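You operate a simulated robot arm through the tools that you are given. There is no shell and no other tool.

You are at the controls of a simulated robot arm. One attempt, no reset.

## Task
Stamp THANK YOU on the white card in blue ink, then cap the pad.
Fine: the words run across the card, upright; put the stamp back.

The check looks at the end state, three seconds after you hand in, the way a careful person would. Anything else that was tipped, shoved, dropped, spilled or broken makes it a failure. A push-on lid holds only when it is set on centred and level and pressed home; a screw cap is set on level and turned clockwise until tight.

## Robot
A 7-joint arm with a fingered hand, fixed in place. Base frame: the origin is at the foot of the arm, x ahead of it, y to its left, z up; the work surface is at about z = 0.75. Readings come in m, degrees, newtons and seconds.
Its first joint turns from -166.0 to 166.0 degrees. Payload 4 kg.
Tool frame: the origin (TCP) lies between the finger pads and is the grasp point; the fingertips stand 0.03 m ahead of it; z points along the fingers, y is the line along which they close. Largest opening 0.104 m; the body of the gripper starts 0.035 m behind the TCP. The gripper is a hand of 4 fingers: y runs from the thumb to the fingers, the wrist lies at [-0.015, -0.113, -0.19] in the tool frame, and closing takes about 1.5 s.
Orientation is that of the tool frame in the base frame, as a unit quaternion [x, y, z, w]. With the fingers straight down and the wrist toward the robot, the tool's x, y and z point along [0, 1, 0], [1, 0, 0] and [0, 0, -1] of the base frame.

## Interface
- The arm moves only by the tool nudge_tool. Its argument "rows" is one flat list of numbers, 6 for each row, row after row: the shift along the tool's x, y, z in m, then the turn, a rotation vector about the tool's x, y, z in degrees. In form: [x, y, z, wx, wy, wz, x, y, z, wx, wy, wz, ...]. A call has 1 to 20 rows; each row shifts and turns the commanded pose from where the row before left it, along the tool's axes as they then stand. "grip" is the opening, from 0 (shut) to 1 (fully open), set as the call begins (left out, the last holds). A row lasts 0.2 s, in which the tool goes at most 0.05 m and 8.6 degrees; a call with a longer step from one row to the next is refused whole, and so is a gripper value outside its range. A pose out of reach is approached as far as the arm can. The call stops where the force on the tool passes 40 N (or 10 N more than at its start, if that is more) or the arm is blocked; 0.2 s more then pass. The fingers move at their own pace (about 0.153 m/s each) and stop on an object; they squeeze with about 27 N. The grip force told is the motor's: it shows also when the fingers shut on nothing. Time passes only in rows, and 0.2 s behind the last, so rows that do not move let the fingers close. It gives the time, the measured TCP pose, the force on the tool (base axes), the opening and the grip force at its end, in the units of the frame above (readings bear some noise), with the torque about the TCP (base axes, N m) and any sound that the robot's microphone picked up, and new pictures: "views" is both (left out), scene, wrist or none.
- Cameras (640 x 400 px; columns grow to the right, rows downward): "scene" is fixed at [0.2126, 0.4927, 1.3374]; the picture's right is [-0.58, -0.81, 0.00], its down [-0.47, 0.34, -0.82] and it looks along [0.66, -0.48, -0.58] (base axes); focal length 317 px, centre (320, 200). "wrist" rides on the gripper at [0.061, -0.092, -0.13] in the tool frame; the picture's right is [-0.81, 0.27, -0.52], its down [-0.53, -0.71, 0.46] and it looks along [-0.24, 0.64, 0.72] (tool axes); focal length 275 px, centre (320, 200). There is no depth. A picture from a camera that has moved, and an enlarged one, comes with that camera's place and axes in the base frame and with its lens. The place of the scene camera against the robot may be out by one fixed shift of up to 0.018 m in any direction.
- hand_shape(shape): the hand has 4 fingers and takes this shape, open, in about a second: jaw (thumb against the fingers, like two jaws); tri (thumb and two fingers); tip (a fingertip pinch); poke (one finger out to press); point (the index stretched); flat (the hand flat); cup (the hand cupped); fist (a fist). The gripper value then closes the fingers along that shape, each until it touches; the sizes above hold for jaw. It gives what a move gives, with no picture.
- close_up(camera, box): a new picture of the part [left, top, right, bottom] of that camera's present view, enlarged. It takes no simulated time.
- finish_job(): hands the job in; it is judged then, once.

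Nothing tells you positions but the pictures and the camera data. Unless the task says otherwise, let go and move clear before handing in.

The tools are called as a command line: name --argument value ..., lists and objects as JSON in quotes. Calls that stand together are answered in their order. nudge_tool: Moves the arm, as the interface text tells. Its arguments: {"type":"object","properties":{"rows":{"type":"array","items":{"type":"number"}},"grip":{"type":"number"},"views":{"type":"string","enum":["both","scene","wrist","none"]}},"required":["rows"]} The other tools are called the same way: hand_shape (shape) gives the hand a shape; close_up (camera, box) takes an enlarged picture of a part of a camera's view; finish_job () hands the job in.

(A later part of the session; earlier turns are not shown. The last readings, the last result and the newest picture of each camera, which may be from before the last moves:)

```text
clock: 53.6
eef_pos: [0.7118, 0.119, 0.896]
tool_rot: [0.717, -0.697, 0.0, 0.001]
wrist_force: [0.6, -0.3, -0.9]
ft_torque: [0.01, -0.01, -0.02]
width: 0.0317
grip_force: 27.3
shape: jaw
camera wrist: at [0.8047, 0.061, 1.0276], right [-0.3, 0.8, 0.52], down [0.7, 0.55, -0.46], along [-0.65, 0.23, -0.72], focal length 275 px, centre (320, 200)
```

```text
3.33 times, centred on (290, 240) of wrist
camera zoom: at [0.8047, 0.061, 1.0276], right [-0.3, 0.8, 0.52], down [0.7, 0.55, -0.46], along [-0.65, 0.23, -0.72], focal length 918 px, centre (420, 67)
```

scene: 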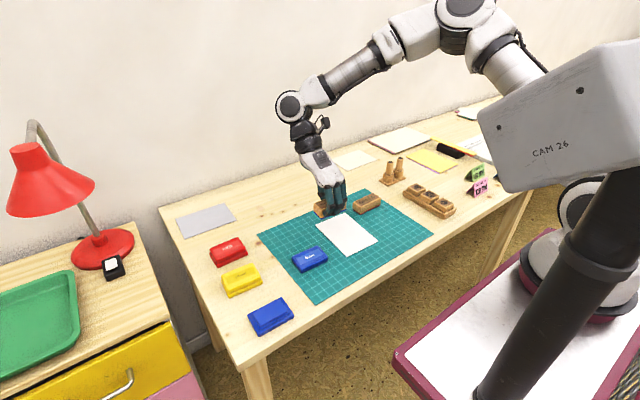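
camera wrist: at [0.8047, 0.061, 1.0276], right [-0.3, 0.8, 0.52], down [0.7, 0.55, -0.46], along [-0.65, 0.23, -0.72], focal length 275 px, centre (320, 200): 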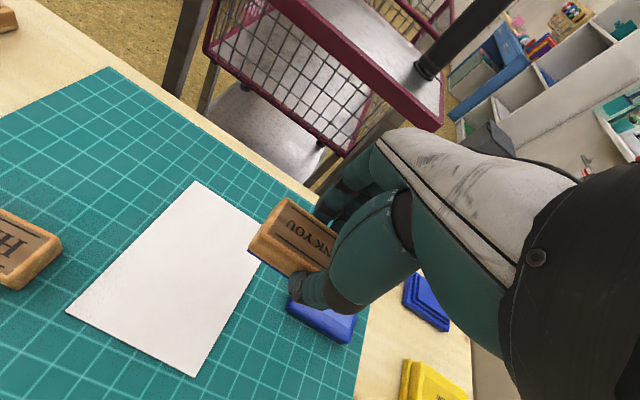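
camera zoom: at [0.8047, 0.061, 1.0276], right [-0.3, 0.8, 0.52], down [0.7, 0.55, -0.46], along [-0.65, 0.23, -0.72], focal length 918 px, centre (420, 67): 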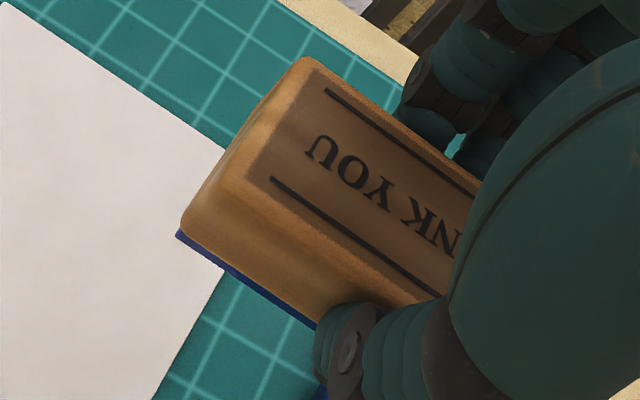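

The card's centre is at (0.712, 0.0586) with about 2° yaw, and the stamp in the hand matches that within half a degree. I'll move over the card's centre and come down near it.

nudge_tool --rows '[0.0295, 0, 0, 0, 0, 0, 0.0295, 0, 0, 0, 0, 0, 0, 0, 0.03, 0, 0, 0, 0, 0, 0.03, 0, 0, 0, 0, 0, 0.02, 0, 0, 0, 0, 0, 0, 0, 0, 0]' --grip 0 --views "both"

close_up --camera "wrist" --box '[180, 140, 380, 340]'

close_up --camera "scene" --box '[300, 190, 400, 270]'

```text
clock: 55.0
eef_pos: [0.713, 0.0606, 0.8165]
tool_rot: [0.718, -0.696, 0.0, 0.0]
wrist_force: [-0.8, 0.3, -0.8]
ft_torque: [-0.01, 0.02, 0.0]
width: 0.0315
grip_force: 26.7
shape: jaw
camera wrist: at [0.8066, 0.002, 0.9471], right [-0.3, 0.8, 0.52], down [0.7, 0.55, -0.46], along [-0.65, 0.23, -0.72], focal length 275 px, centre (320, 200)
```

scene: 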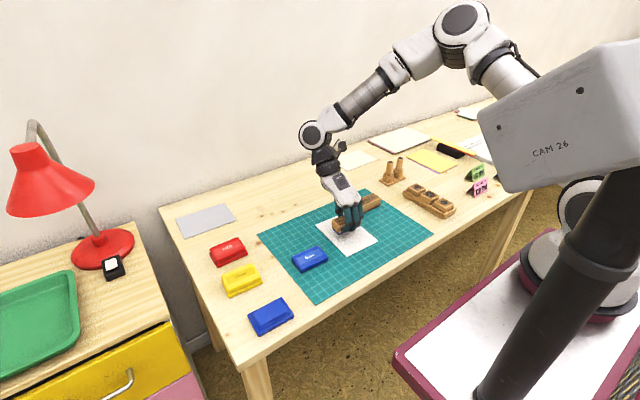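
wrist: 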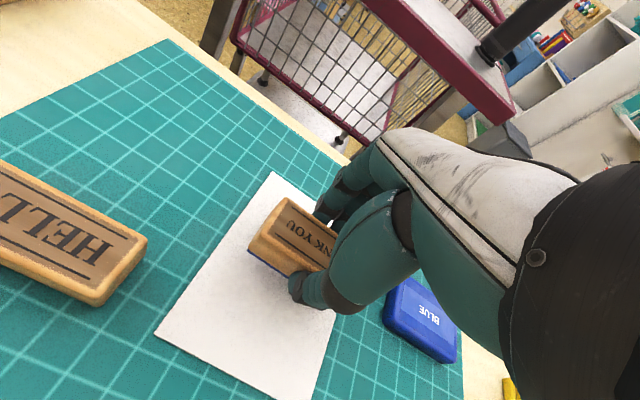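

```text
2.00 times, centred on (280, 240) of wrist
camera zoom: at [0.8066, 0.002, 0.9471], right [-0.3, 0.8, 0.52], down [0.7, 0.55, -0.46], along [-0.65, 0.23, -0.72], focal length 551 px, centre (400, 120)
```

zoom: 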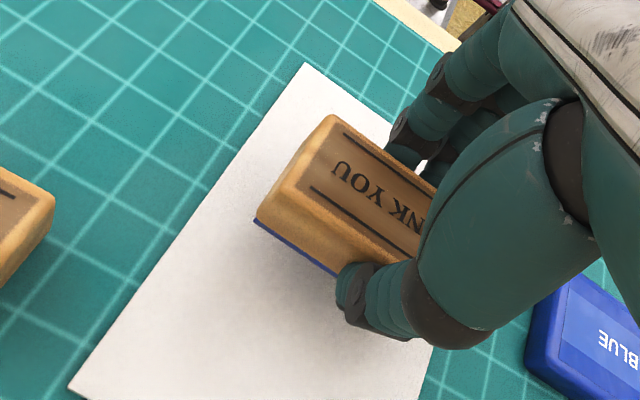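

```text
5.00 times, centred on (350, 230) of scene
camera zoom: at [0.2126, 0.4927, 1.3374], right [-0.58, -0.81, 0.0], down [-0.47, 0.34, -0.82], along [0.66, -0.48, -0.58], focal length 1586 px, centre (170, 50)
```

zoom: 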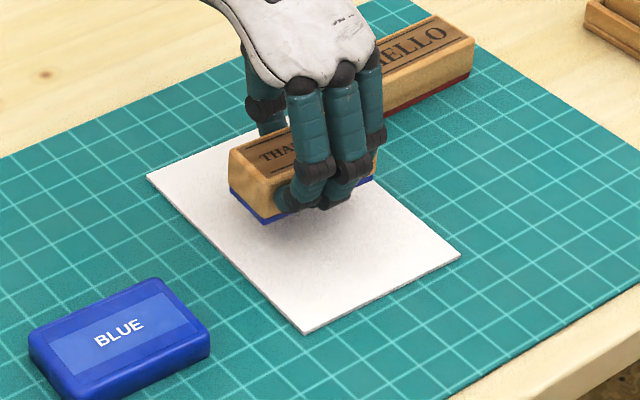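

The stamp hangs level and square over the card's centre. I'll come down to just above the paper first.

nudge_tool --rows '[0, 0, 0.01, 0, 0, 0, 0, 0, 0.008, 0, 0, 0, 0, 0, 0, 0, 0, 0]' --grip 0 --views "wrist"

close_up --camera "wrist" --box '[200, 160, 360, 320]'

close_up --camera "scene" --box '[300, 190, 400, 270]'

```text
clock: 55.8
eef_pos: [0.7134, 0.0609, 0.7968]
tool_rot: [0.717, -0.697, 0.0, 0.0]
wrist_force: [0.6, -0.2, -0.4]
ft_torque: [0.02, -0.02, -0.01]
width: 0.0318
grip_force: 27.3
shape: jaw
camera wrist: at [0.8066, 0.0025, 0.9292], right [-0.3, 0.8, 0.52], down [0.7, 0.55, -0.46], along [-0.65, 0.23, -0.72], focal length 275 px, centre (320, 200)
```

wrist: 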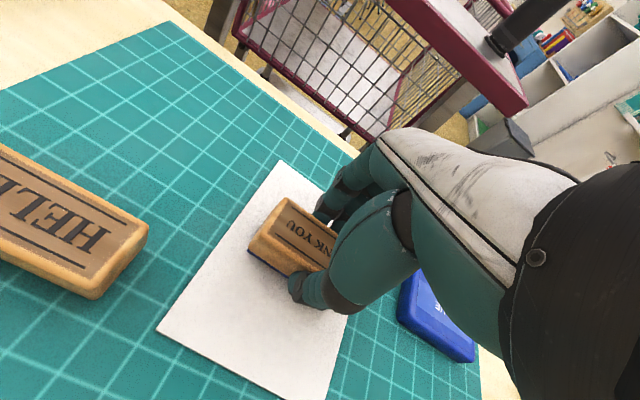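

```text
2.50 times, centred on (280, 240) of wrist
camera zoom: at [0.8066, 0.0025, 0.9292], right [-0.3, 0.8, 0.52], down [0.7, 0.55, -0.46], along [-0.65, 0.23, -0.72], focal length 688 px, centre (420, 100)
```

zoom: 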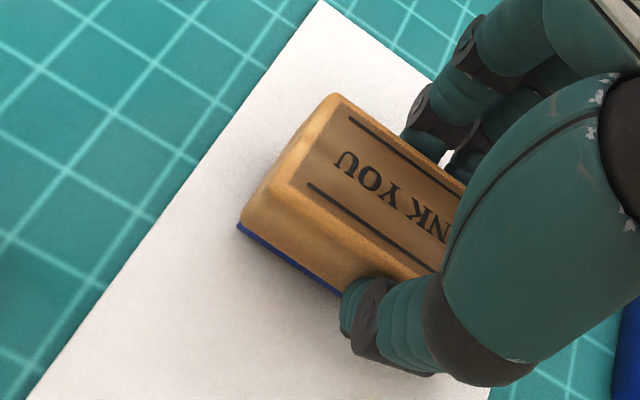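

```text
5.00 times, centred on (350, 230) of scene
camera zoom: at [0.2126, 0.4927, 1.3374], right [-0.58, -0.81, 0.0], down [-0.47, 0.34, -0.82], along [0.66, -0.48, -0.58], focal length 1586 px, centre (170, 50)
```

zoom: 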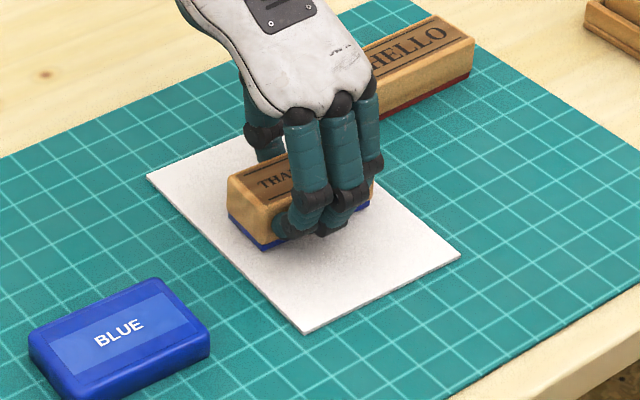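

Just a few millimetres remain. I'll press straight down in 1 mm steps, hold, and lift straight off in one call to avoid any smear.

nudge_tool --rows '[0, 0, 0.001, 0, 0, 0, 0, 0, 0.001, 0, 0, 0, 0, 0, 0.001, 0, 0, 0, 0, 0, 0.001, 0, 0, 0, 0, 0, 0.001, 0, 0, 0, 0, 0, 0.001, 0, 0, 0, 0, 0, 0, 0, 0, 0, 0, 0, 0, 0, 0, 0]' --grip 0 --views "none"

```text
clock: 57.6
eef_pos: [0.7126, 0.0601, 0.7929]
tool_rot: [0.717, -0.697, 0.001, 0.0]
wrist_force: [0.0, -0.4, 29.3]
ft_torque: [0.06, -0.03, 0.06]
width: 0.0323
grip_force: 26.8
shape: jaw
```

The press reached 29 N. I'll lift straight off now.

nudge_tool --rows '[0, 0, -0.004, 0, 0, 0, 0, 0, -0.006, 0, 0, 0, 0, 0, -0.02, 0, 0, 0, 0, 0, -0.03, 0, 0, 0, 0, 0, -0.03, 0, 0, 0, 0, 0, 0, 0, 0, 0]' --grip 0 --views "both"

close_up --camera "wrist" --box '[140, 160, 340, 360]'

close_up --camera "scene" --box '[300, 190, 400, 270]'

```text
clock: 59.0
eef_pos: [0.7133, 0.0598, 0.8839]
tool_rot: [0.717, -0.697, 0.0, 0.0]
wrist_force: [0.7, -0.2, -0.1]
ft_torque: [-0.04, 0.02, 0.0]
width: 0.0313
grip_force: 27.4
shape: jaw
camera wrist: at [0.8069, 0.0017, 1.0145], right [-0.3, 0.8, 0.52], down [0.7, 0.55, -0.46], along [-0.65, 0.23, -0.72], focal length 275 px, centre (320, 200)
```

scene: 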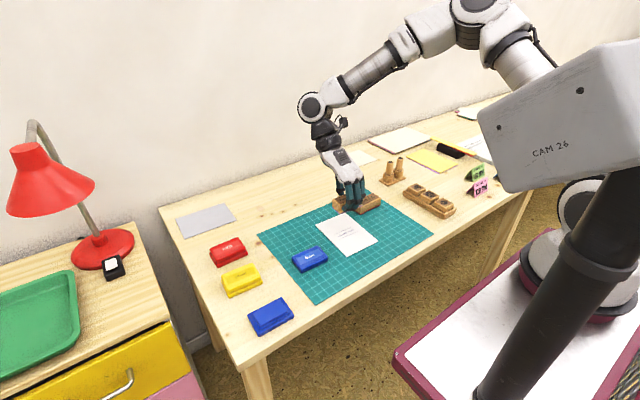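
wrist: 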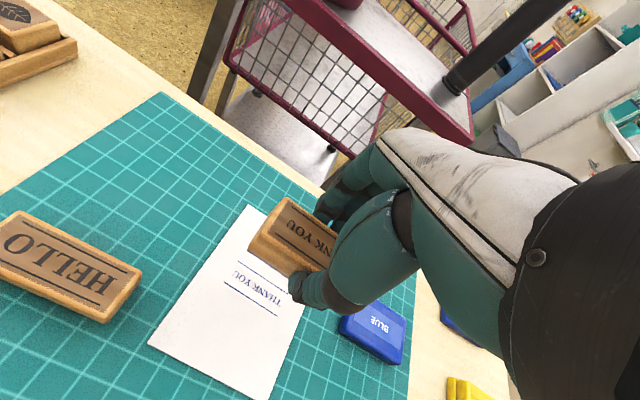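

```text
2.00 times, centred on (240, 260) of wrist
camera zoom: at [0.8069, 0.0017, 1.0145], right [-0.3, 0.8, 0.52], down [0.7, 0.55, -0.46], along [-0.65, 0.23, -0.72], focal length 551 px, centre (480, 80)
```

zoom: 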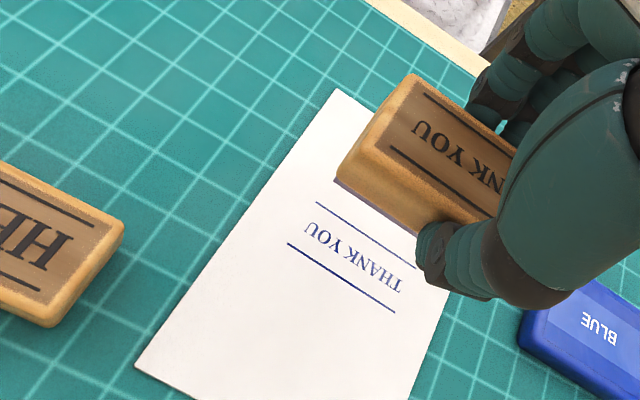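

```text
5.00 times, centred on (350, 230) of scene
camera zoom: at [0.2126, 0.4927, 1.3374], right [-0.58, -0.81, 0.0], down [-0.47, 0.34, -0.82], along [0.66, -0.48, -0.58], focal length 1586 px, centre (170, 50)
```

zoom: 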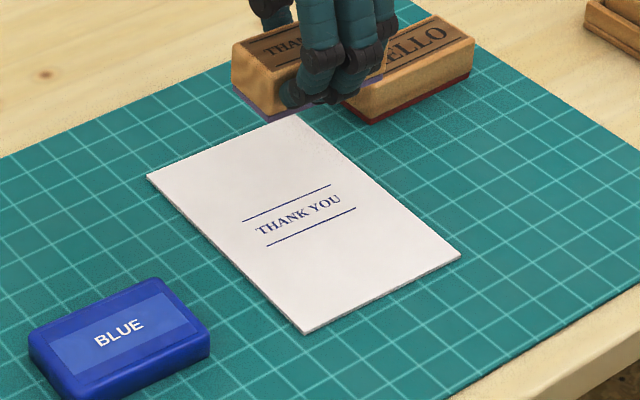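

The card now carries a clean blue THANK YOU, centred and upright. I'll carry the stamp back to its original place on the mat.

nudge_tool --rows '[0, 0, -0.01, 0, 0, 1.0, 0.0305, 0.02065, 0, 0, 0, 0, 0.0305, 0.02065, 0, 0, 0, 0, 0.0305, 0.02065, 0, 0, 0, 0, 0.0305, 0.02065, 0, 0, 0, 0, 0, 0, 0.03, 0, 0, 0, 0, 0, 0.03, 0, 0, 0, 0, 0, 0, 0, 0, 0]' --grip 0 --views "both"

close_up --camera "wrist" --box '[180, 140, 380, 340]'

close_up --camera "scene" --box '[300, 180, 440, 270]'

```text
clock: 60.8
eef_pos: [0.6321, -0.0623, 0.8328]
tool_rot: [0.711, -0.703, 0.0, -0.001]
wrist_force: [0.0, -0.3, -1.0]
ft_torque: [0.01, -0.01, -0.02]
width: 0.0315
grip_force: 27.3
shape: jaw
camera wrist: at [0.7243, -0.1225, 0.9639], right [-0.28, 0.81, 0.52], down [0.71, 0.54, -0.46], along [-0.65, 0.24, -0.72], focal length 275 px, centre (320, 200)
```

scene: 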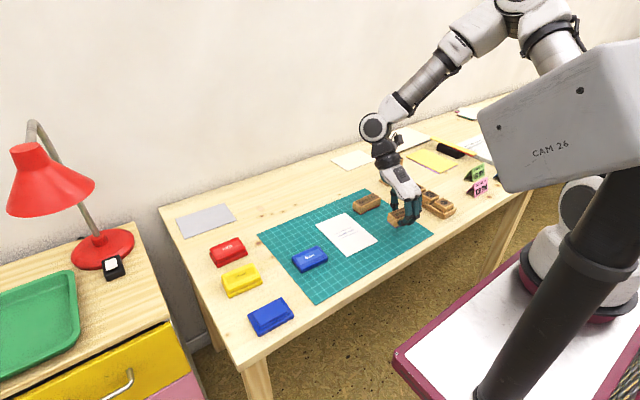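
wrist: 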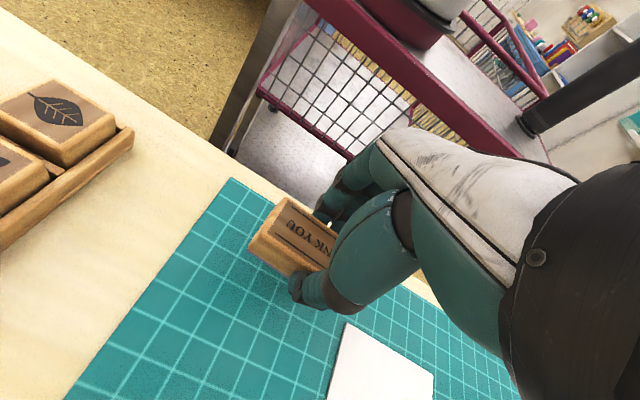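

```text
2.00 times, centred on (280, 240) of wrist
camera zoom: at [0.7243, -0.1225, 0.9639], right [-0.28, 0.81, 0.52], down [0.71, 0.54, -0.46], along [-0.65, 0.24, -0.72], focal length 551 px, centre (400, 120)
```

zoom: 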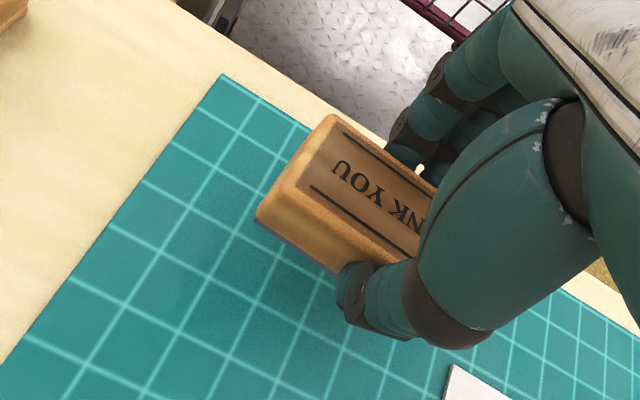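

```text
4.44 times, centred on (370, 225) of scene
camera zoom: at [0.2126, 0.4927, 1.3374], right [-0.58, -0.81, 0.0], down [-0.47, 0.34, -0.82], along [0.66, -0.48, -0.58], focal length 1410 px, centre (98, 89)
```

zoom: 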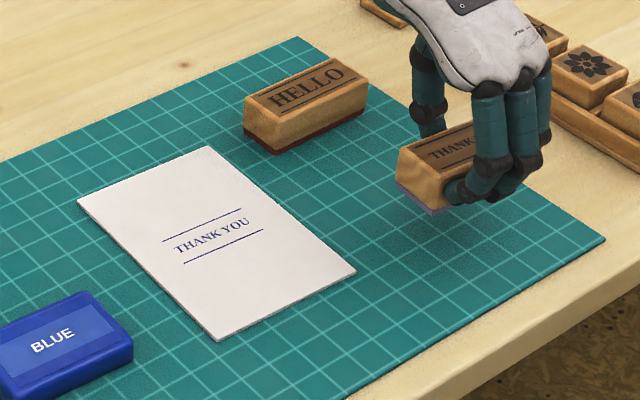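

The stamp is back over its spot. I'll lower it gently to just above the mat, then find contact lightly.

nudge_tool --rows '[0, 0, 0.02, 0, 0, 0, 0, 0, 0.014, 0, 0, 0, 0, 0, 0.003, 0, 0, 0, 0, 0, 0, 0, 0, 0]' --grip 0 --views "none"

nudge_tool --rows '[0, 0, 0.001, 0, 0, 0, 0, 0, 0, 0, 0, 0]' --grip 0 --views "none"

```text
clock: 61.8
eef_pos: [0.6324, -0.0611, 0.7953]
tool_rot: [0.711, -0.703, 0.0, 0.001]
wrist_force: [1.0, -0.1, -0.2]
ft_torque: [0.07, -0.01, 0.04]
width: 0.0315
grip_force: 26.9
shape: jaw
```

```text
clock: 62.4
eef_pos: [0.6314, -0.0634, 0.7943]
tool_rot: [0.71, -0.704, 0.0, 0.001]
wrist_force: [-0.2, 0.9, -0.3]
ft_torque: [0.02, 0.0, -0.01]
width: 0.0316
grip_force: 26.9
shape: jaw
```

nudge_tool --rows '[0, 0, 0.0007, 0, 0, 0, 0, 0, 0, 0, 0, 0]' --grip 0 --views "none"

close_up --camera "wrist" --box '[220, 180, 360, 300]'

close_up --camera "scene" --box '[360, 190, 440, 260]'

```text
clock: 63.0
eef_pos: [0.6317, -0.0606, 0.7932]
tool_rot: [0.711, -0.703, 0.0, 0.001]
wrist_force: [-0.7, -0.6, -0.4]
ft_torque: [0.0, -0.02, -0.01]
width: 0.0314
grip_force: 26.7
shape: jaw
```

```text
3.33 times, centred on (290, 240) of wrist
camera zoom: at [0.7244, -0.1218, 0.9252], right [-0.28, 0.81, 0.52], down [0.71, 0.54, -0.46], along [-0.65, 0.24, -0.72], focal length 918 px, centre (420, 67)
```

zoom: 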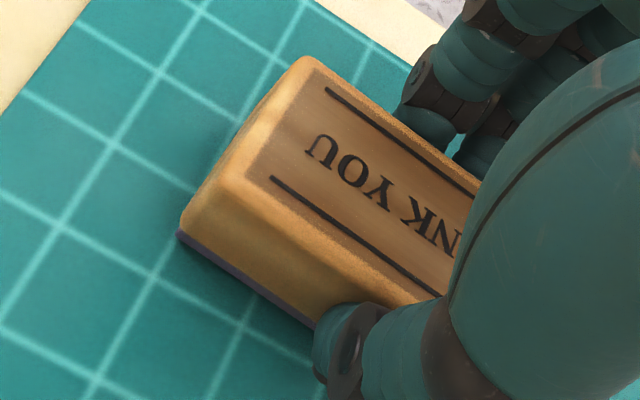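

```text
5.71 times, centred on (400, 225) of scene
camera zoom: at [0.2126, 0.4927, 1.3374], right [-0.58, -0.81, 0.0], down [-0.47, 0.34, -0.82], along [0.66, -0.48, -0.58], focal length 1813 px, centre (-137, 57)
```

zoom: 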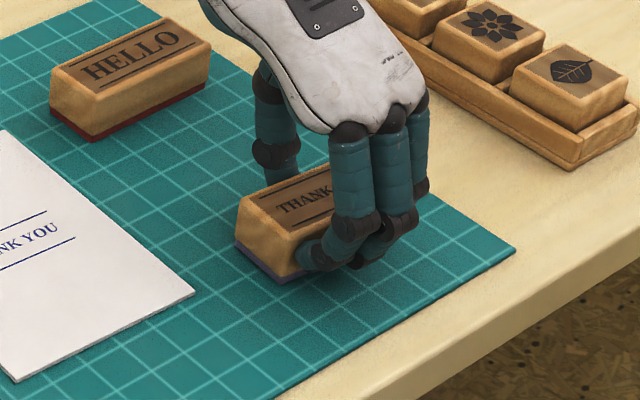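

nudge_tool --rows '[0.0015, 0, 0.0007, 0, 0, 0, 0, 0, 0, 0, 0, 0]' --grip 0 --views "none"

nudge_tool --rows '[0, 0, 0.0006, 0, 0, 0, 0, 0, 0, 0, 0, 0]' --grip 0 --views "none"

```text
clock: 63.6
eef_pos: [0.6314, -0.0634, 0.7928]
tool_rot: [0.711, -0.703, -0.001, 0.0]
wrist_force: [0.1, 0.2, -1.1]
ft_torque: [-0.01, -0.02, 0.0]
width: 0.0317
grip_force: 26.5
shape: jaw
```

```text
clock: 64.2
eef_pos: [0.6319, -0.0628, 0.793]
tool_rot: [0.711, -0.704, 0.0, 0.0]
wrist_force: [0.4, -0.4, 0.2]
ft_torque: [0.01, 0.04, -0.03]
width: 0.0315
grip_force: 27.3
shape: jaw
```

nudge_tool --rows '[0, 0, 0.0007, 0, 0, 0, 0, 0, 0, 0, 0, 0]' --grip 0 --views "none"

nudge_tool --rows '[0, 0, 0.0006, 0, 0, 0, 0, 0, 0, 0, 0, 0]' --grip 0 --views "none"

```text
clock: 64.8
eef_pos: [0.6321, -0.0633, 0.7929]
tool_rot: [0.71, -0.704, 0.0, 0.0]
wrist_force: [0.7, 0.9, 4.5]
ft_torque: [0.01, 0.0, 0.04]
width: 0.0315
grip_force: 26.3
shape: jaw
```

```text
clock: 65.4
eef_pos: [0.631, -0.0636, 0.7912]
tool_rot: [0.711, -0.703, 0.0, 0.0]
wrist_force: [1.2, 0.4, 11.2]
ft_torque: [-0.01, 0.01, -0.06]
width: 0.0316
grip_force: 26.9
shape: jaw
```

The stamp is resting on the mat. I'll release it, letting the fingers open before moving.

nudge_tool --rows '[0, 0, -0.0008, 0, 0, 0, 0, 0, 0, 0, 0, 0, 0, 0, 0, 0, 0, 0, 0, 0, 0, 0, 0, 0]' --grip 0.7 --views "none"

nudge_tool --rows '[0, 0, -0.01, 0, 0, 0, 0, 0, -0.03, 0, 0, 0, 0, 0, -0.04, 0, 0, 0, 0, 0, -0.04, 0, 0, 0, 0, 0, 0, 0, 0, 0]' --grip 0.7 --views "both"

close_up --camera "wrist" --box '[180, 180, 380, 340]'

close_up --camera "scene" --box '[360, 190, 440, 260]'

```text
clock: 66.4
eef_pos: [0.6316, -0.0632, 0.7927]
tool_rot: [0.711, -0.704, -0.001, 0.001]
wrist_force: [-0.1, 0.2, 0.2]
ft_torque: [0.01, -0.03, -0.01]
width: 0.0725
grip_force: 0.0
shape: jaw
```

```text
clock: 67.6
eef_pos: [0.6314, -0.0659, 0.9126]
tool_rot: [0.71, -0.704, 0.0, 0.0]
wrist_force: [0.1, 0.1, 0.3]
ft_torque: [0.01, -0.01, -0.02]
width: 0.0727
grip_force: 0.1
shape: jaw
camera wrist: at [0.7238, -0.1249, 1.0445], right [-0.28, 0.81, 0.52], down [0.71, 0.54, -0.46], along [-0.65, 0.24, -0.72], focal length 275 px, centre (320, 200)
```

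scene: 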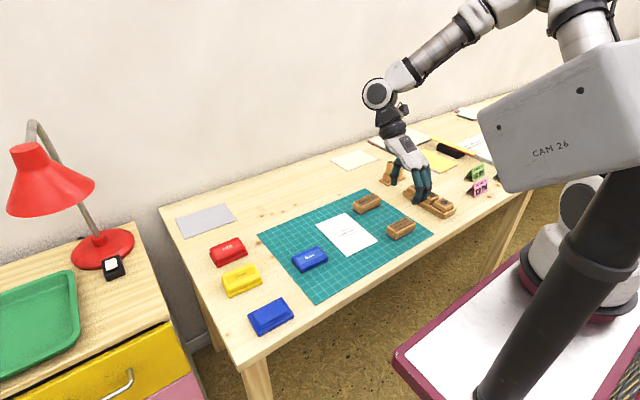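
wrist: 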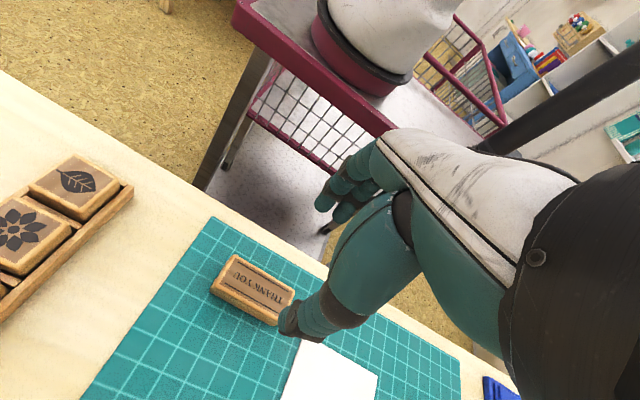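

```text
2.50 times, centred on (280, 260) of wrist
camera zoom: at [0.7238, -0.1249, 1.0445], right [-0.28, 0.81, 0.52], down [0.71, 0.54, -0.46], along [-0.65, 0.24, -0.72], focal length 688 px, centre (420, 50)
```

zoom: 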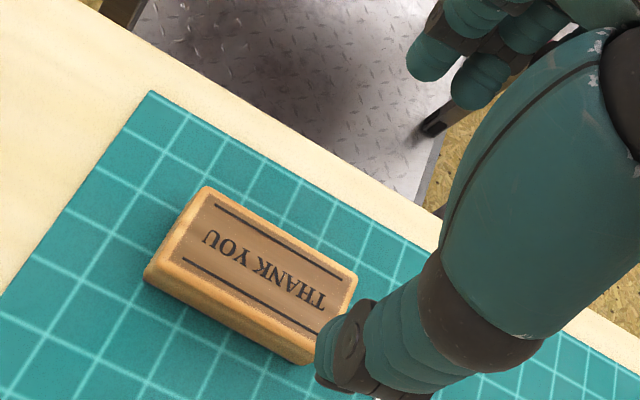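

```text
5.71 times, centred on (400, 225) of scene
camera zoom: at [0.2126, 0.4927, 1.3374], right [-0.58, -0.81, 0.0], down [-0.47, 0.34, -0.82], along [0.66, -0.48, -0.58], focal length 1813 px, centre (-137, 57)
```

zoom: 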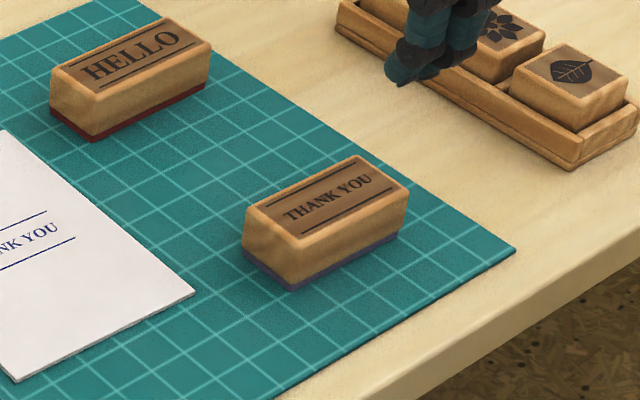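

The stamp is back in place, standing flat within about 2 mm of where it was. Next I'll go and inspect the lid before picking it up.

nudge_tool --rows '[0, 0, -0.02, 0, 0, 0.5, -0.0408, -0.0074, -0.002, 0, 0, 0, -0.0408, -0.0074, -0.002, 0, 0, 0, -0.0408, -0.0074, -0.002, 0, 0, 0, -0.0408, -0.0074, -0.002, 0, 0, 0, -0.0408, -0.0074, -0.002, 0, 0, 0, -0.0408, -0.0074, -0.002, 0, 0, 0, -0.0408, -0.0074, -0.002, 0, 0, 0, -0.0408, -0.0074, -0.002, 0, 0, 0, 0, 0, 0, 0, 0, 0]' --grip 0.85 --views "both"

close_up --camera "wrist" --box '[110, 210, 270, 330]'

close_up --camera "scene" --box '[230, 220, 340, 340]'

```text
clock: 69.8
eef_pos: [0.6902, 0.2633, 0.9473]
tool_rot: [0.708, -0.706, 0.0, 0.0]
wrist_force: [-0.2, -0.6, 0.0]
ft_torque: [-0.01, 0.01, -0.03]
width: 0.0884
grip_force: 0.0
shape: jaw
camera wrist: at [0.7821, 0.2026, 1.0794], right [-0.28, 0.81, 0.52], down [0.71, 0.53, -0.46], along [-0.65, 0.24, -0.72], focal length 275 px, centre (320, 200)
```

scene: 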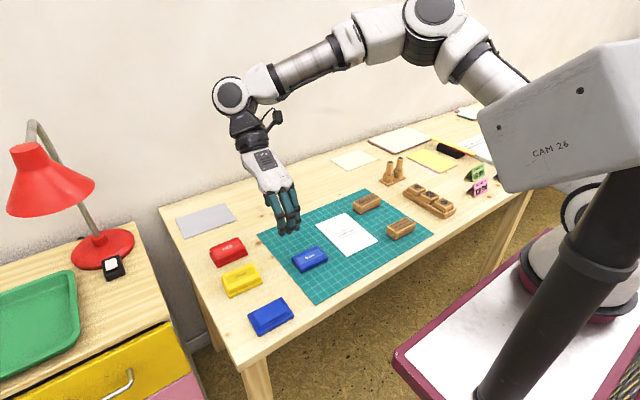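
wrist: 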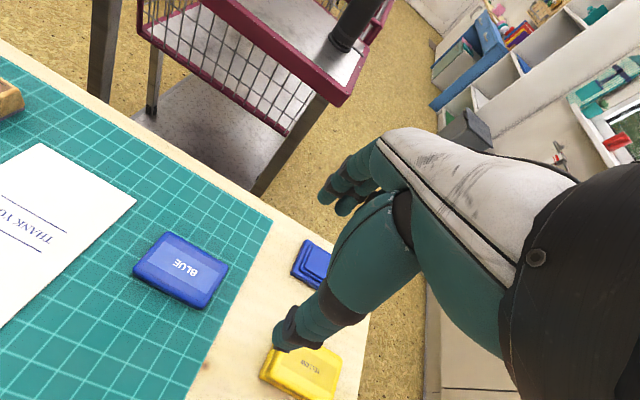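

```text
3.33 times, centred on (190, 270) of wrist
camera zoom: at [0.7821, 0.2026, 1.0794], right [-0.28, 0.81, 0.52], down [0.71, 0.53, -0.46], along [-0.65, 0.24, -0.72], focal length 918 px, centre (753, -33)
```

zoom: 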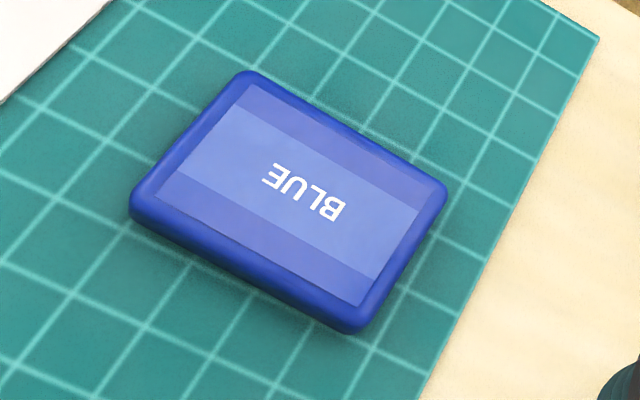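

```text
3.33 times, centred on (285, 280) of scene
camera zoom: at [0.2126, 0.4927, 1.3374], right [-0.58, -0.81, 0.0], down [-0.47, 0.34, -0.82], along [0.66, -0.48, -0.58], focal length 1058 px, centre (437, -67)
```

zoom: 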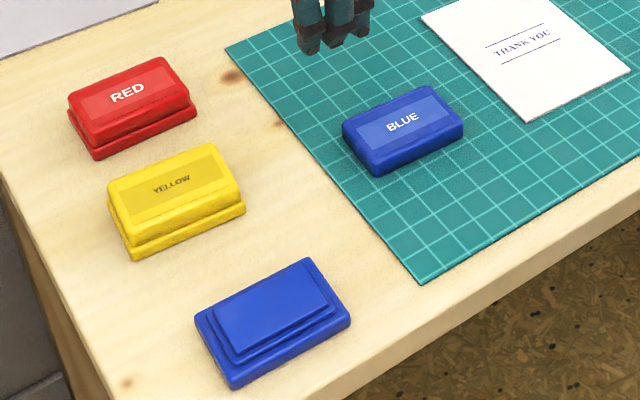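

The lid sits flat on the mat, centred near (0.686, 0.196) and square, and the pad base hasn't moved. I'll move above the lid and check the fingers straddle it.

nudge_tool --rows '[0.017, 0.0004, 0.024, 0, 0, 0, 0.017, 0.0004, 0.024, 0, 0, 0, 0.017, 0.0004, 0.024, 0, 0, 0, 0.017, 0.0004, 0.024, 0, 0, 0, 0, 0, 0, 0, 0, 0]' --grip 0.85 --views "both"

close_up --camera "wrist" --box '[190, 200, 370, 350]'

close_up --camera "scene" --box '[260, 200, 360, 290]'

```text
clock: 71.0
eef_pos: [0.6883, 0.1949, 0.8512]
tool_rot: [0.708, -0.706, 0.0, 0.0]
wrist_force: [1.0, 0.5, 0.1]
ft_torque: [0.01, 0.01, 0.0]
width: 0.0884
grip_force: 0.0
shape: jaw
camera wrist: at [0.7806, 0.1335, 0.9826], right [-0.28, 0.81, 0.52], down [0.71, 0.53, -0.45], along [-0.64, 0.24, -0.72], focal length 275 px, centre (320, 200)
```

scene: 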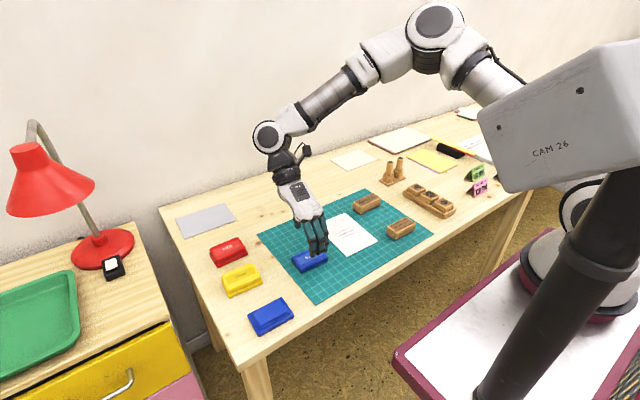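
wrist: 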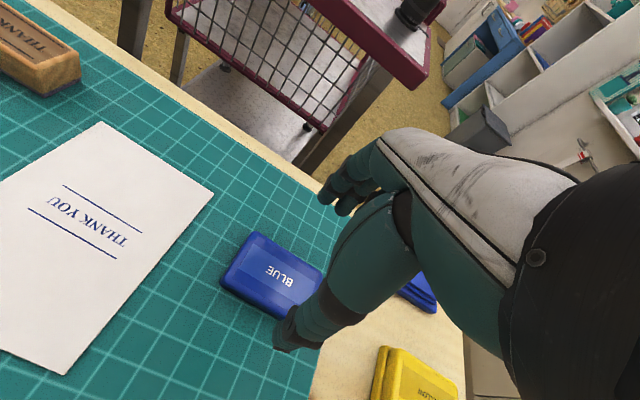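

```text
2.67 times, centred on (280, 275) of wrist
camera zoom: at [0.7806, 0.1335, 0.9826], right [-0.28, 0.81, 0.52], down [0.71, 0.53, -0.45], along [-0.64, 0.24, -0.72], focal length 734 px, centre (427, 0)
```

zoom: 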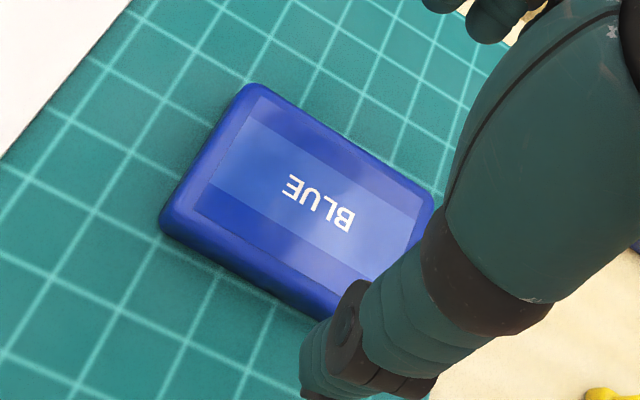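

```text
4.44 times, centred on (310, 245) of scene
camera zoom: at [0.2126, 0.4927, 1.3374], right [-0.58, -0.81, 0.0], down [-0.47, 0.34, -0.82], along [0.66, -0.48, -0.58], focal length 1410 px, centre (364, 0)
```

zoom: 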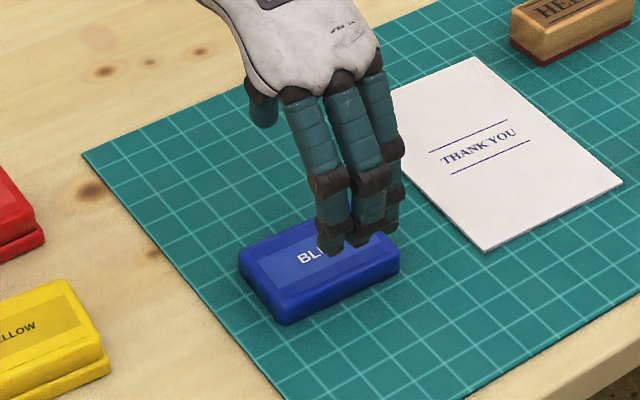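

Alignment looks right. I'll descend to the same height on the lid as before and close.

nudge_tool --rows '[0, 0, 0.025, 0, 0, 0, 0, 0, 0.02, 0, 0, 0, 0, 0, 0.014, 0, 0, 0, 0, 0, 0.0065, 0, 0, 0, 0, 0, 0, 0, 0, 0]' --grip 0.85 --views "none"

close_up --camera "wrist" --box '[200, 170, 380, 340]'

close_up --camera "scene" --box '[260, 210, 360, 300]'

```text
clock: 72.2
eef_pos: [0.6894, 0.1958, 0.7864]
tool_rot: [0.708, -0.706, 0.0, 0.001]
wrist_force: [0.4, 0.3, 0.0]
ft_torque: [-0.01, 0.01, 0.01]
width: 0.0882
grip_force: 0.1
shape: jaw
```

```text
2.35 times, centred on (290, 255) of wrist
camera zoom: at [0.7806, 0.1341, 0.9176], right [-0.28, 0.81, 0.52], down [0.71, 0.53, -0.46], along [-0.64, 0.24, -0.72], focal length 648 px, centre (391, 71)
```

zoom: 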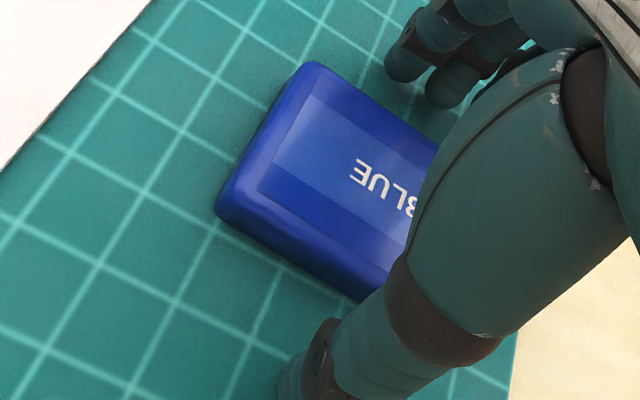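

```text
4.44 times, centred on (310, 255) of scene
camera zoom: at [0.2126, 0.4927, 1.3374], right [-0.58, -0.81, 0.0], down [-0.47, 0.34, -0.82], along [0.66, -0.48, -0.58], focal length 1410 px, centre (364, -44)
```

zoom: 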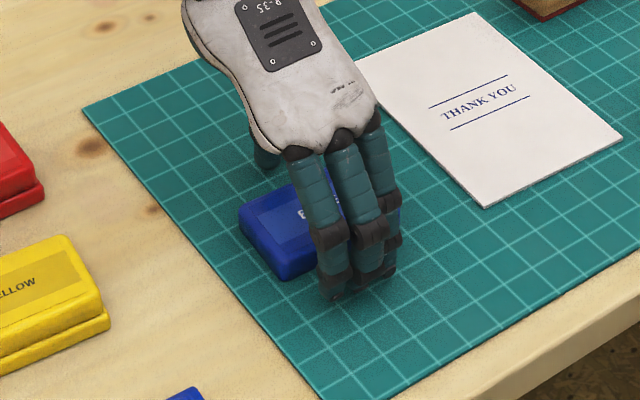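

nudge_tool --rows '[0, 0, 0, 0, 0, 0, 0, 0, 0, 0, 0, 0, 0, 0, 0, 0, 0, 0, 0, 0, 0, 0, 0, 0, 0, 0, 0, 0, 0, 0, 0, 0, 0, 0, 0, 0, 0, 0, 0, 0, 0, 0, 0, 0, 0, 0, 0, 0]' --grip 0 --views "none"

close_up --camera "wrist" --box '[200, 170, 380, 340]'

close_up --camera "scene" --box '[260, 210, 360, 300]'

```text
clock: 74.0
eef_pos: [0.6876, 0.1947, 0.7856]
tool_rot: [0.708, -0.707, 0.0, 0.0]
wrist_force: [0.2, -0.2, -0.1]
ft_torque: [-0.02, -0.03, 0.02]
width: 0.0462
grip_force: 27.3
shape: jaw
```

```text
2.35 times, centred on (290, 255) of wrist
camera zoom: at [0.7806, 0.1341, 0.9177], right [-0.28, 0.81, 0.52], down [0.71, 0.53, -0.46], along [-0.65, 0.24, -0.72], focal length 648 px, centre (391, 71)
```

zoom: 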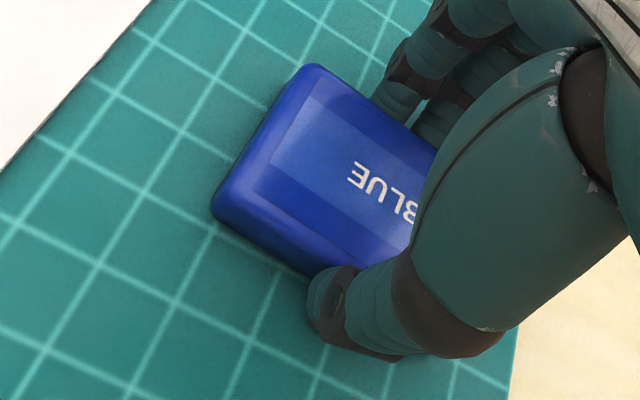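

```text
4.44 times, centred on (310, 255) of scene
camera zoom: at [0.2126, 0.4927, 1.3374], right [-0.58, -0.81, 0.0], down [-0.47, 0.34, -0.82], along [0.66, -0.48, -0.58], focal length 1410 px, centre (364, -44)
```

zoom: 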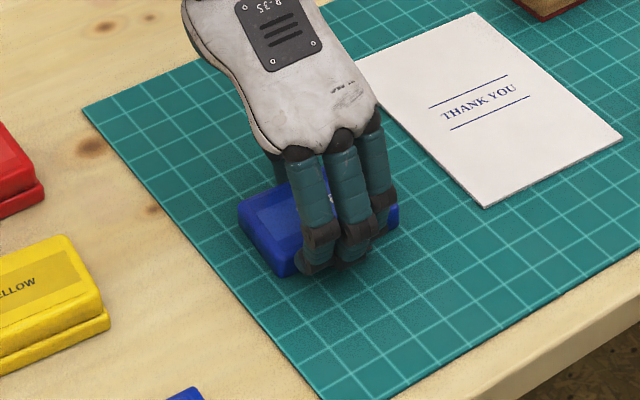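

The lid sits in the hand just as it did the first time. I'll carry it back above the pad base, to the same height I viewed earlier, for direct comparison.

nudge_tool --rows '[0, 0, -0.03, 0, 0, 0, 0, 0, -0.04, 0, 0, 0, -0.031, 0.017, -0.01, 0, 0, 0, -0.031, 0.017, 0, 0, 0, 0, -0.031, 0.017, 0, 0, 0, 0, -0.031, 0.017, 0, 0, 0, 0, -0.031, 0.017, 0, 0, 0, 0, 0, 0, 0.03, 0, 0, 0, 0, 0, 0, 0, 0, 0]' --grip 0 --views "both"

close_up --camera "wrist" --box '[200, 180, 360, 340]'

close_up --camera "scene" --box '[230, 270, 310, 340]'

```text
clock: 76.0
eef_pos: [0.6042, 0.35, 0.8346]
tool_rot: [0.707, -0.707, -0.001, 0.0]
wrist_force: [0.8, 0.0, -0.7]
ft_torque: [0.01, 0.04, 0.03]
width: 0.0462
grip_force: 26.9
shape: jaw
camera wrist: at [0.696, 0.2889, 0.9674], right [-0.28, 0.81, 0.52], down [0.71, 0.53, -0.46], along [-0.65, 0.24, -0.72], focal length 275 px, centre (320, 200)
```

scene: 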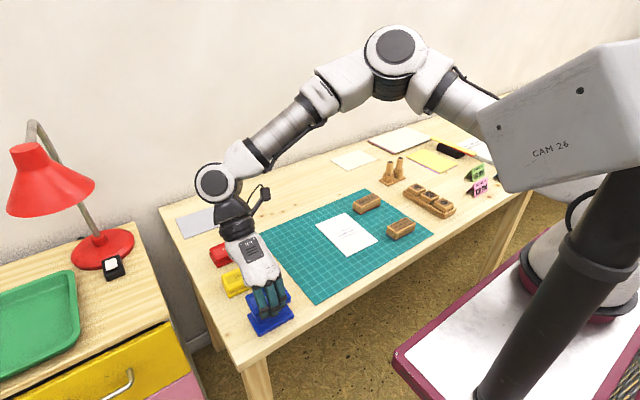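
wrist: 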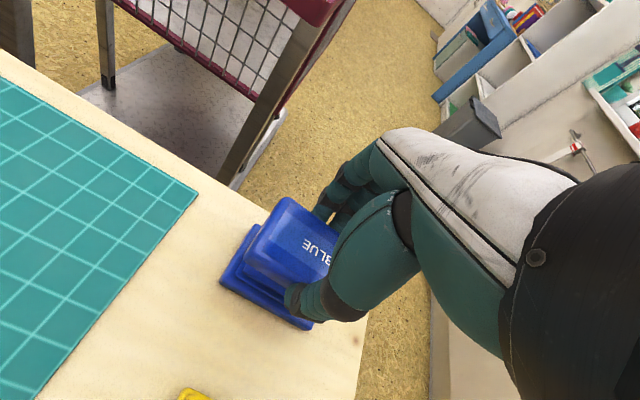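

```text
2.50 times, centred on (280, 260) of wrist
camera zoom: at [0.696, 0.2889, 0.9674], right [-0.28, 0.81, 0.52], down [0.71, 0.53, -0.46], along [-0.65, 0.24, -0.72], focal length 688 px, centre (420, 50)
```

zoom: 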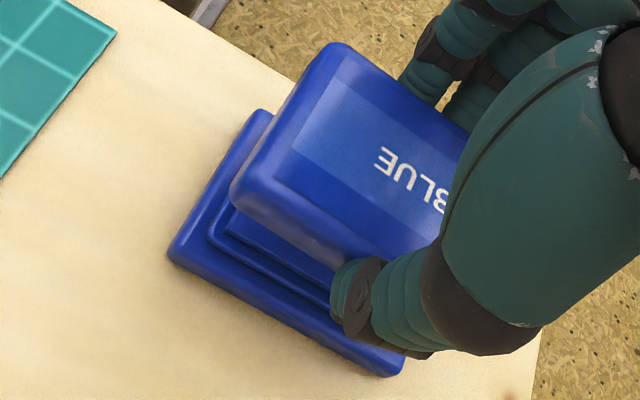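

```text
5.71 times, centred on (270, 305) of scene
camera zoom: at [0.2126, 0.4927, 1.3374], right [-0.58, -0.81, 0.0], down [-0.47, 0.34, -0.82], along [0.66, -0.48, -0.58], focal length 1813 px, centre (606, -400)
```

zoom: 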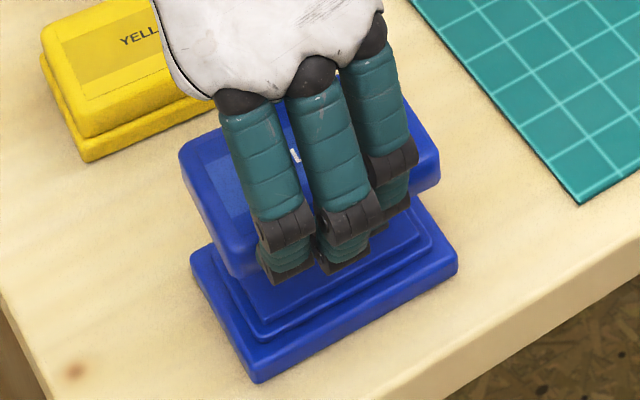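

The view matches the lift-off picture with about a 1.5 mm offset in x. I'll correct that and lower to just above the rim.

nudge_tool --rows '[0, 0.0015, 0.012, 0, 0, 0, 0, 0, 0.012, 0, 0, 0, 0, 0, 0.004, 0, 0, 0, 0, 0, 0, 0, 0, 0]' --grip 0 --views "both"

close_up --camera "wrist" --box '[200, 180, 360, 340]'

close_up --camera "scene" --box '[230, 270, 310, 340]'

```text
clock: 77.0
eef_pos: [0.6022, 0.3505, 0.808]
tool_rot: [0.708, -0.707, 0.0, 0.0]
wrist_force: [-0.8, 0.0, 0.5]
ft_torque: [0.04, 0.01, -0.01]
width: 0.0459
grip_force: 27.5
shape: jaw
camera wrist: at [0.6944, 0.2889, 0.9393], right [-0.28, 0.81, 0.52], down [0.71, 0.53, -0.46], along [-0.64, 0.24, -0.72], focal length 275 px, centre (320, 200)
```

scene: 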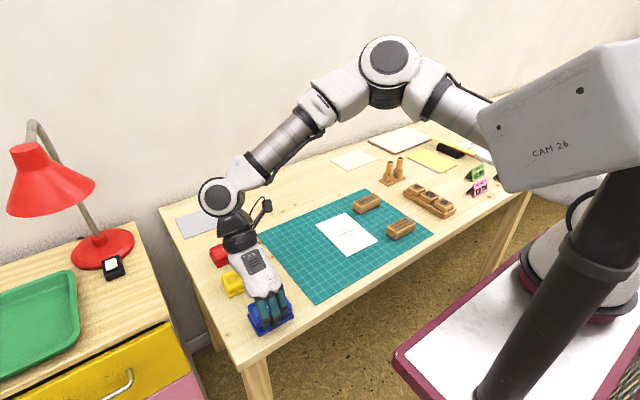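
wrist: 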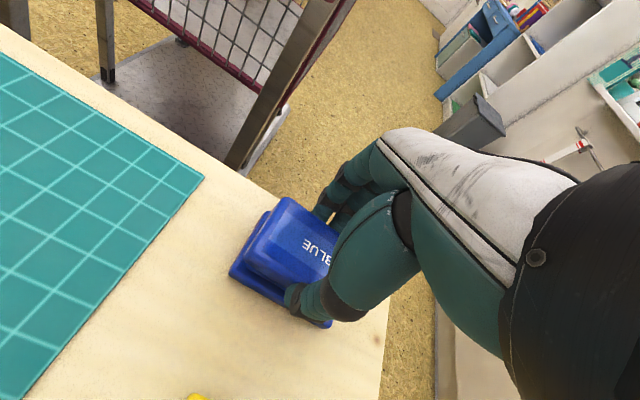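

```text
2.50 times, centred on (280, 260) of wrist
camera zoom: at [0.6944, 0.2889, 0.9393], right [-0.28, 0.81, 0.52], down [0.71, 0.53, -0.46], along [-0.64, 0.24, -0.72], focal length 688 px, centre (420, 50)
```

zoom: 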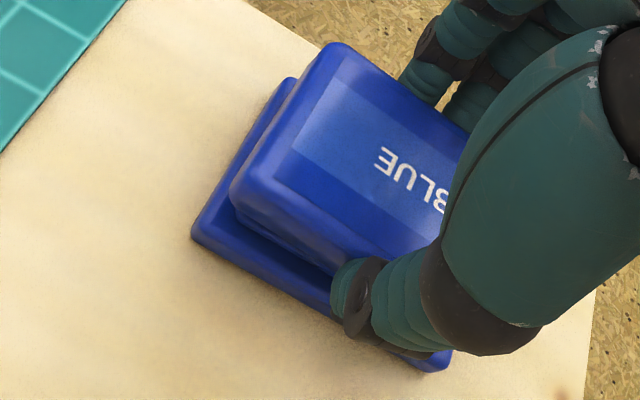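

```text
5.71 times, centred on (270, 305) of scene
camera zoom: at [0.2126, 0.4927, 1.3374], right [-0.58, -0.81, 0.0], down [-0.47, 0.34, -0.82], along [0.66, -0.48, -0.58], focal length 1813 px, centre (606, -400)
```

zoom: 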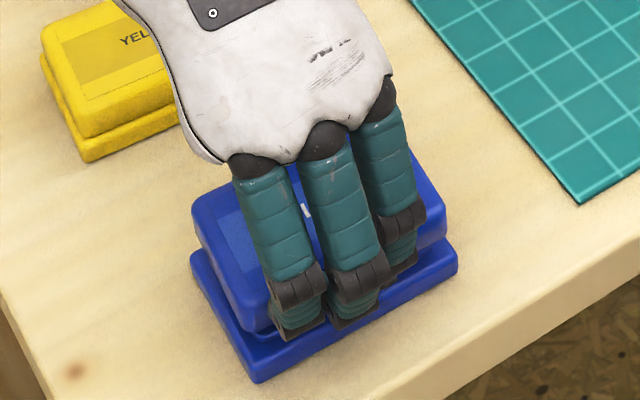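

Position matches within a fraction of a millimetre. I'll check the lid's yaw against the base more finely before pressing.

close_up --camera "scene" --box '[245, 290, 301, 325]'

close_up --camera "wrist" --box '[220, 190, 300, 290]'

```text
11.43 times, centred on (273, 308) of scene
camera zoom: at [0.2126, 0.4927, 1.3374], right [-0.58, -0.81, 0.0], down [-0.47, 0.34, -0.82], along [0.66, -0.48, -0.58], focal length 3626 px, centre (857, -1029)
```

zoom: 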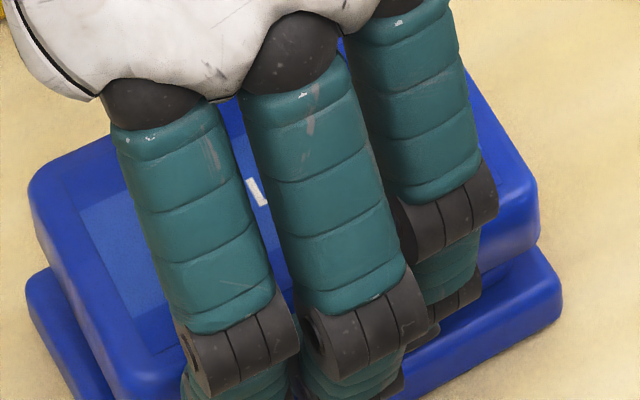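

```text
4.00 times, centred on (260, 240) of wrist
camera zoom: at [0.6944, 0.2889, 0.9393], right [-0.28, 0.81, 0.52], down [0.71, 0.53, -0.46], along [-0.64, 0.24, -0.72], focal length 1101 px, centre (560, 40)
```

zoom: 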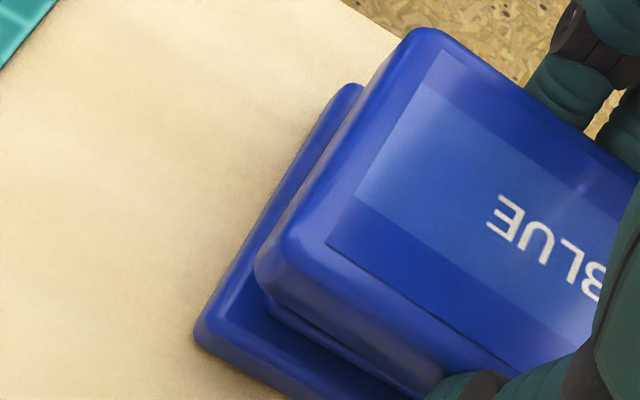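

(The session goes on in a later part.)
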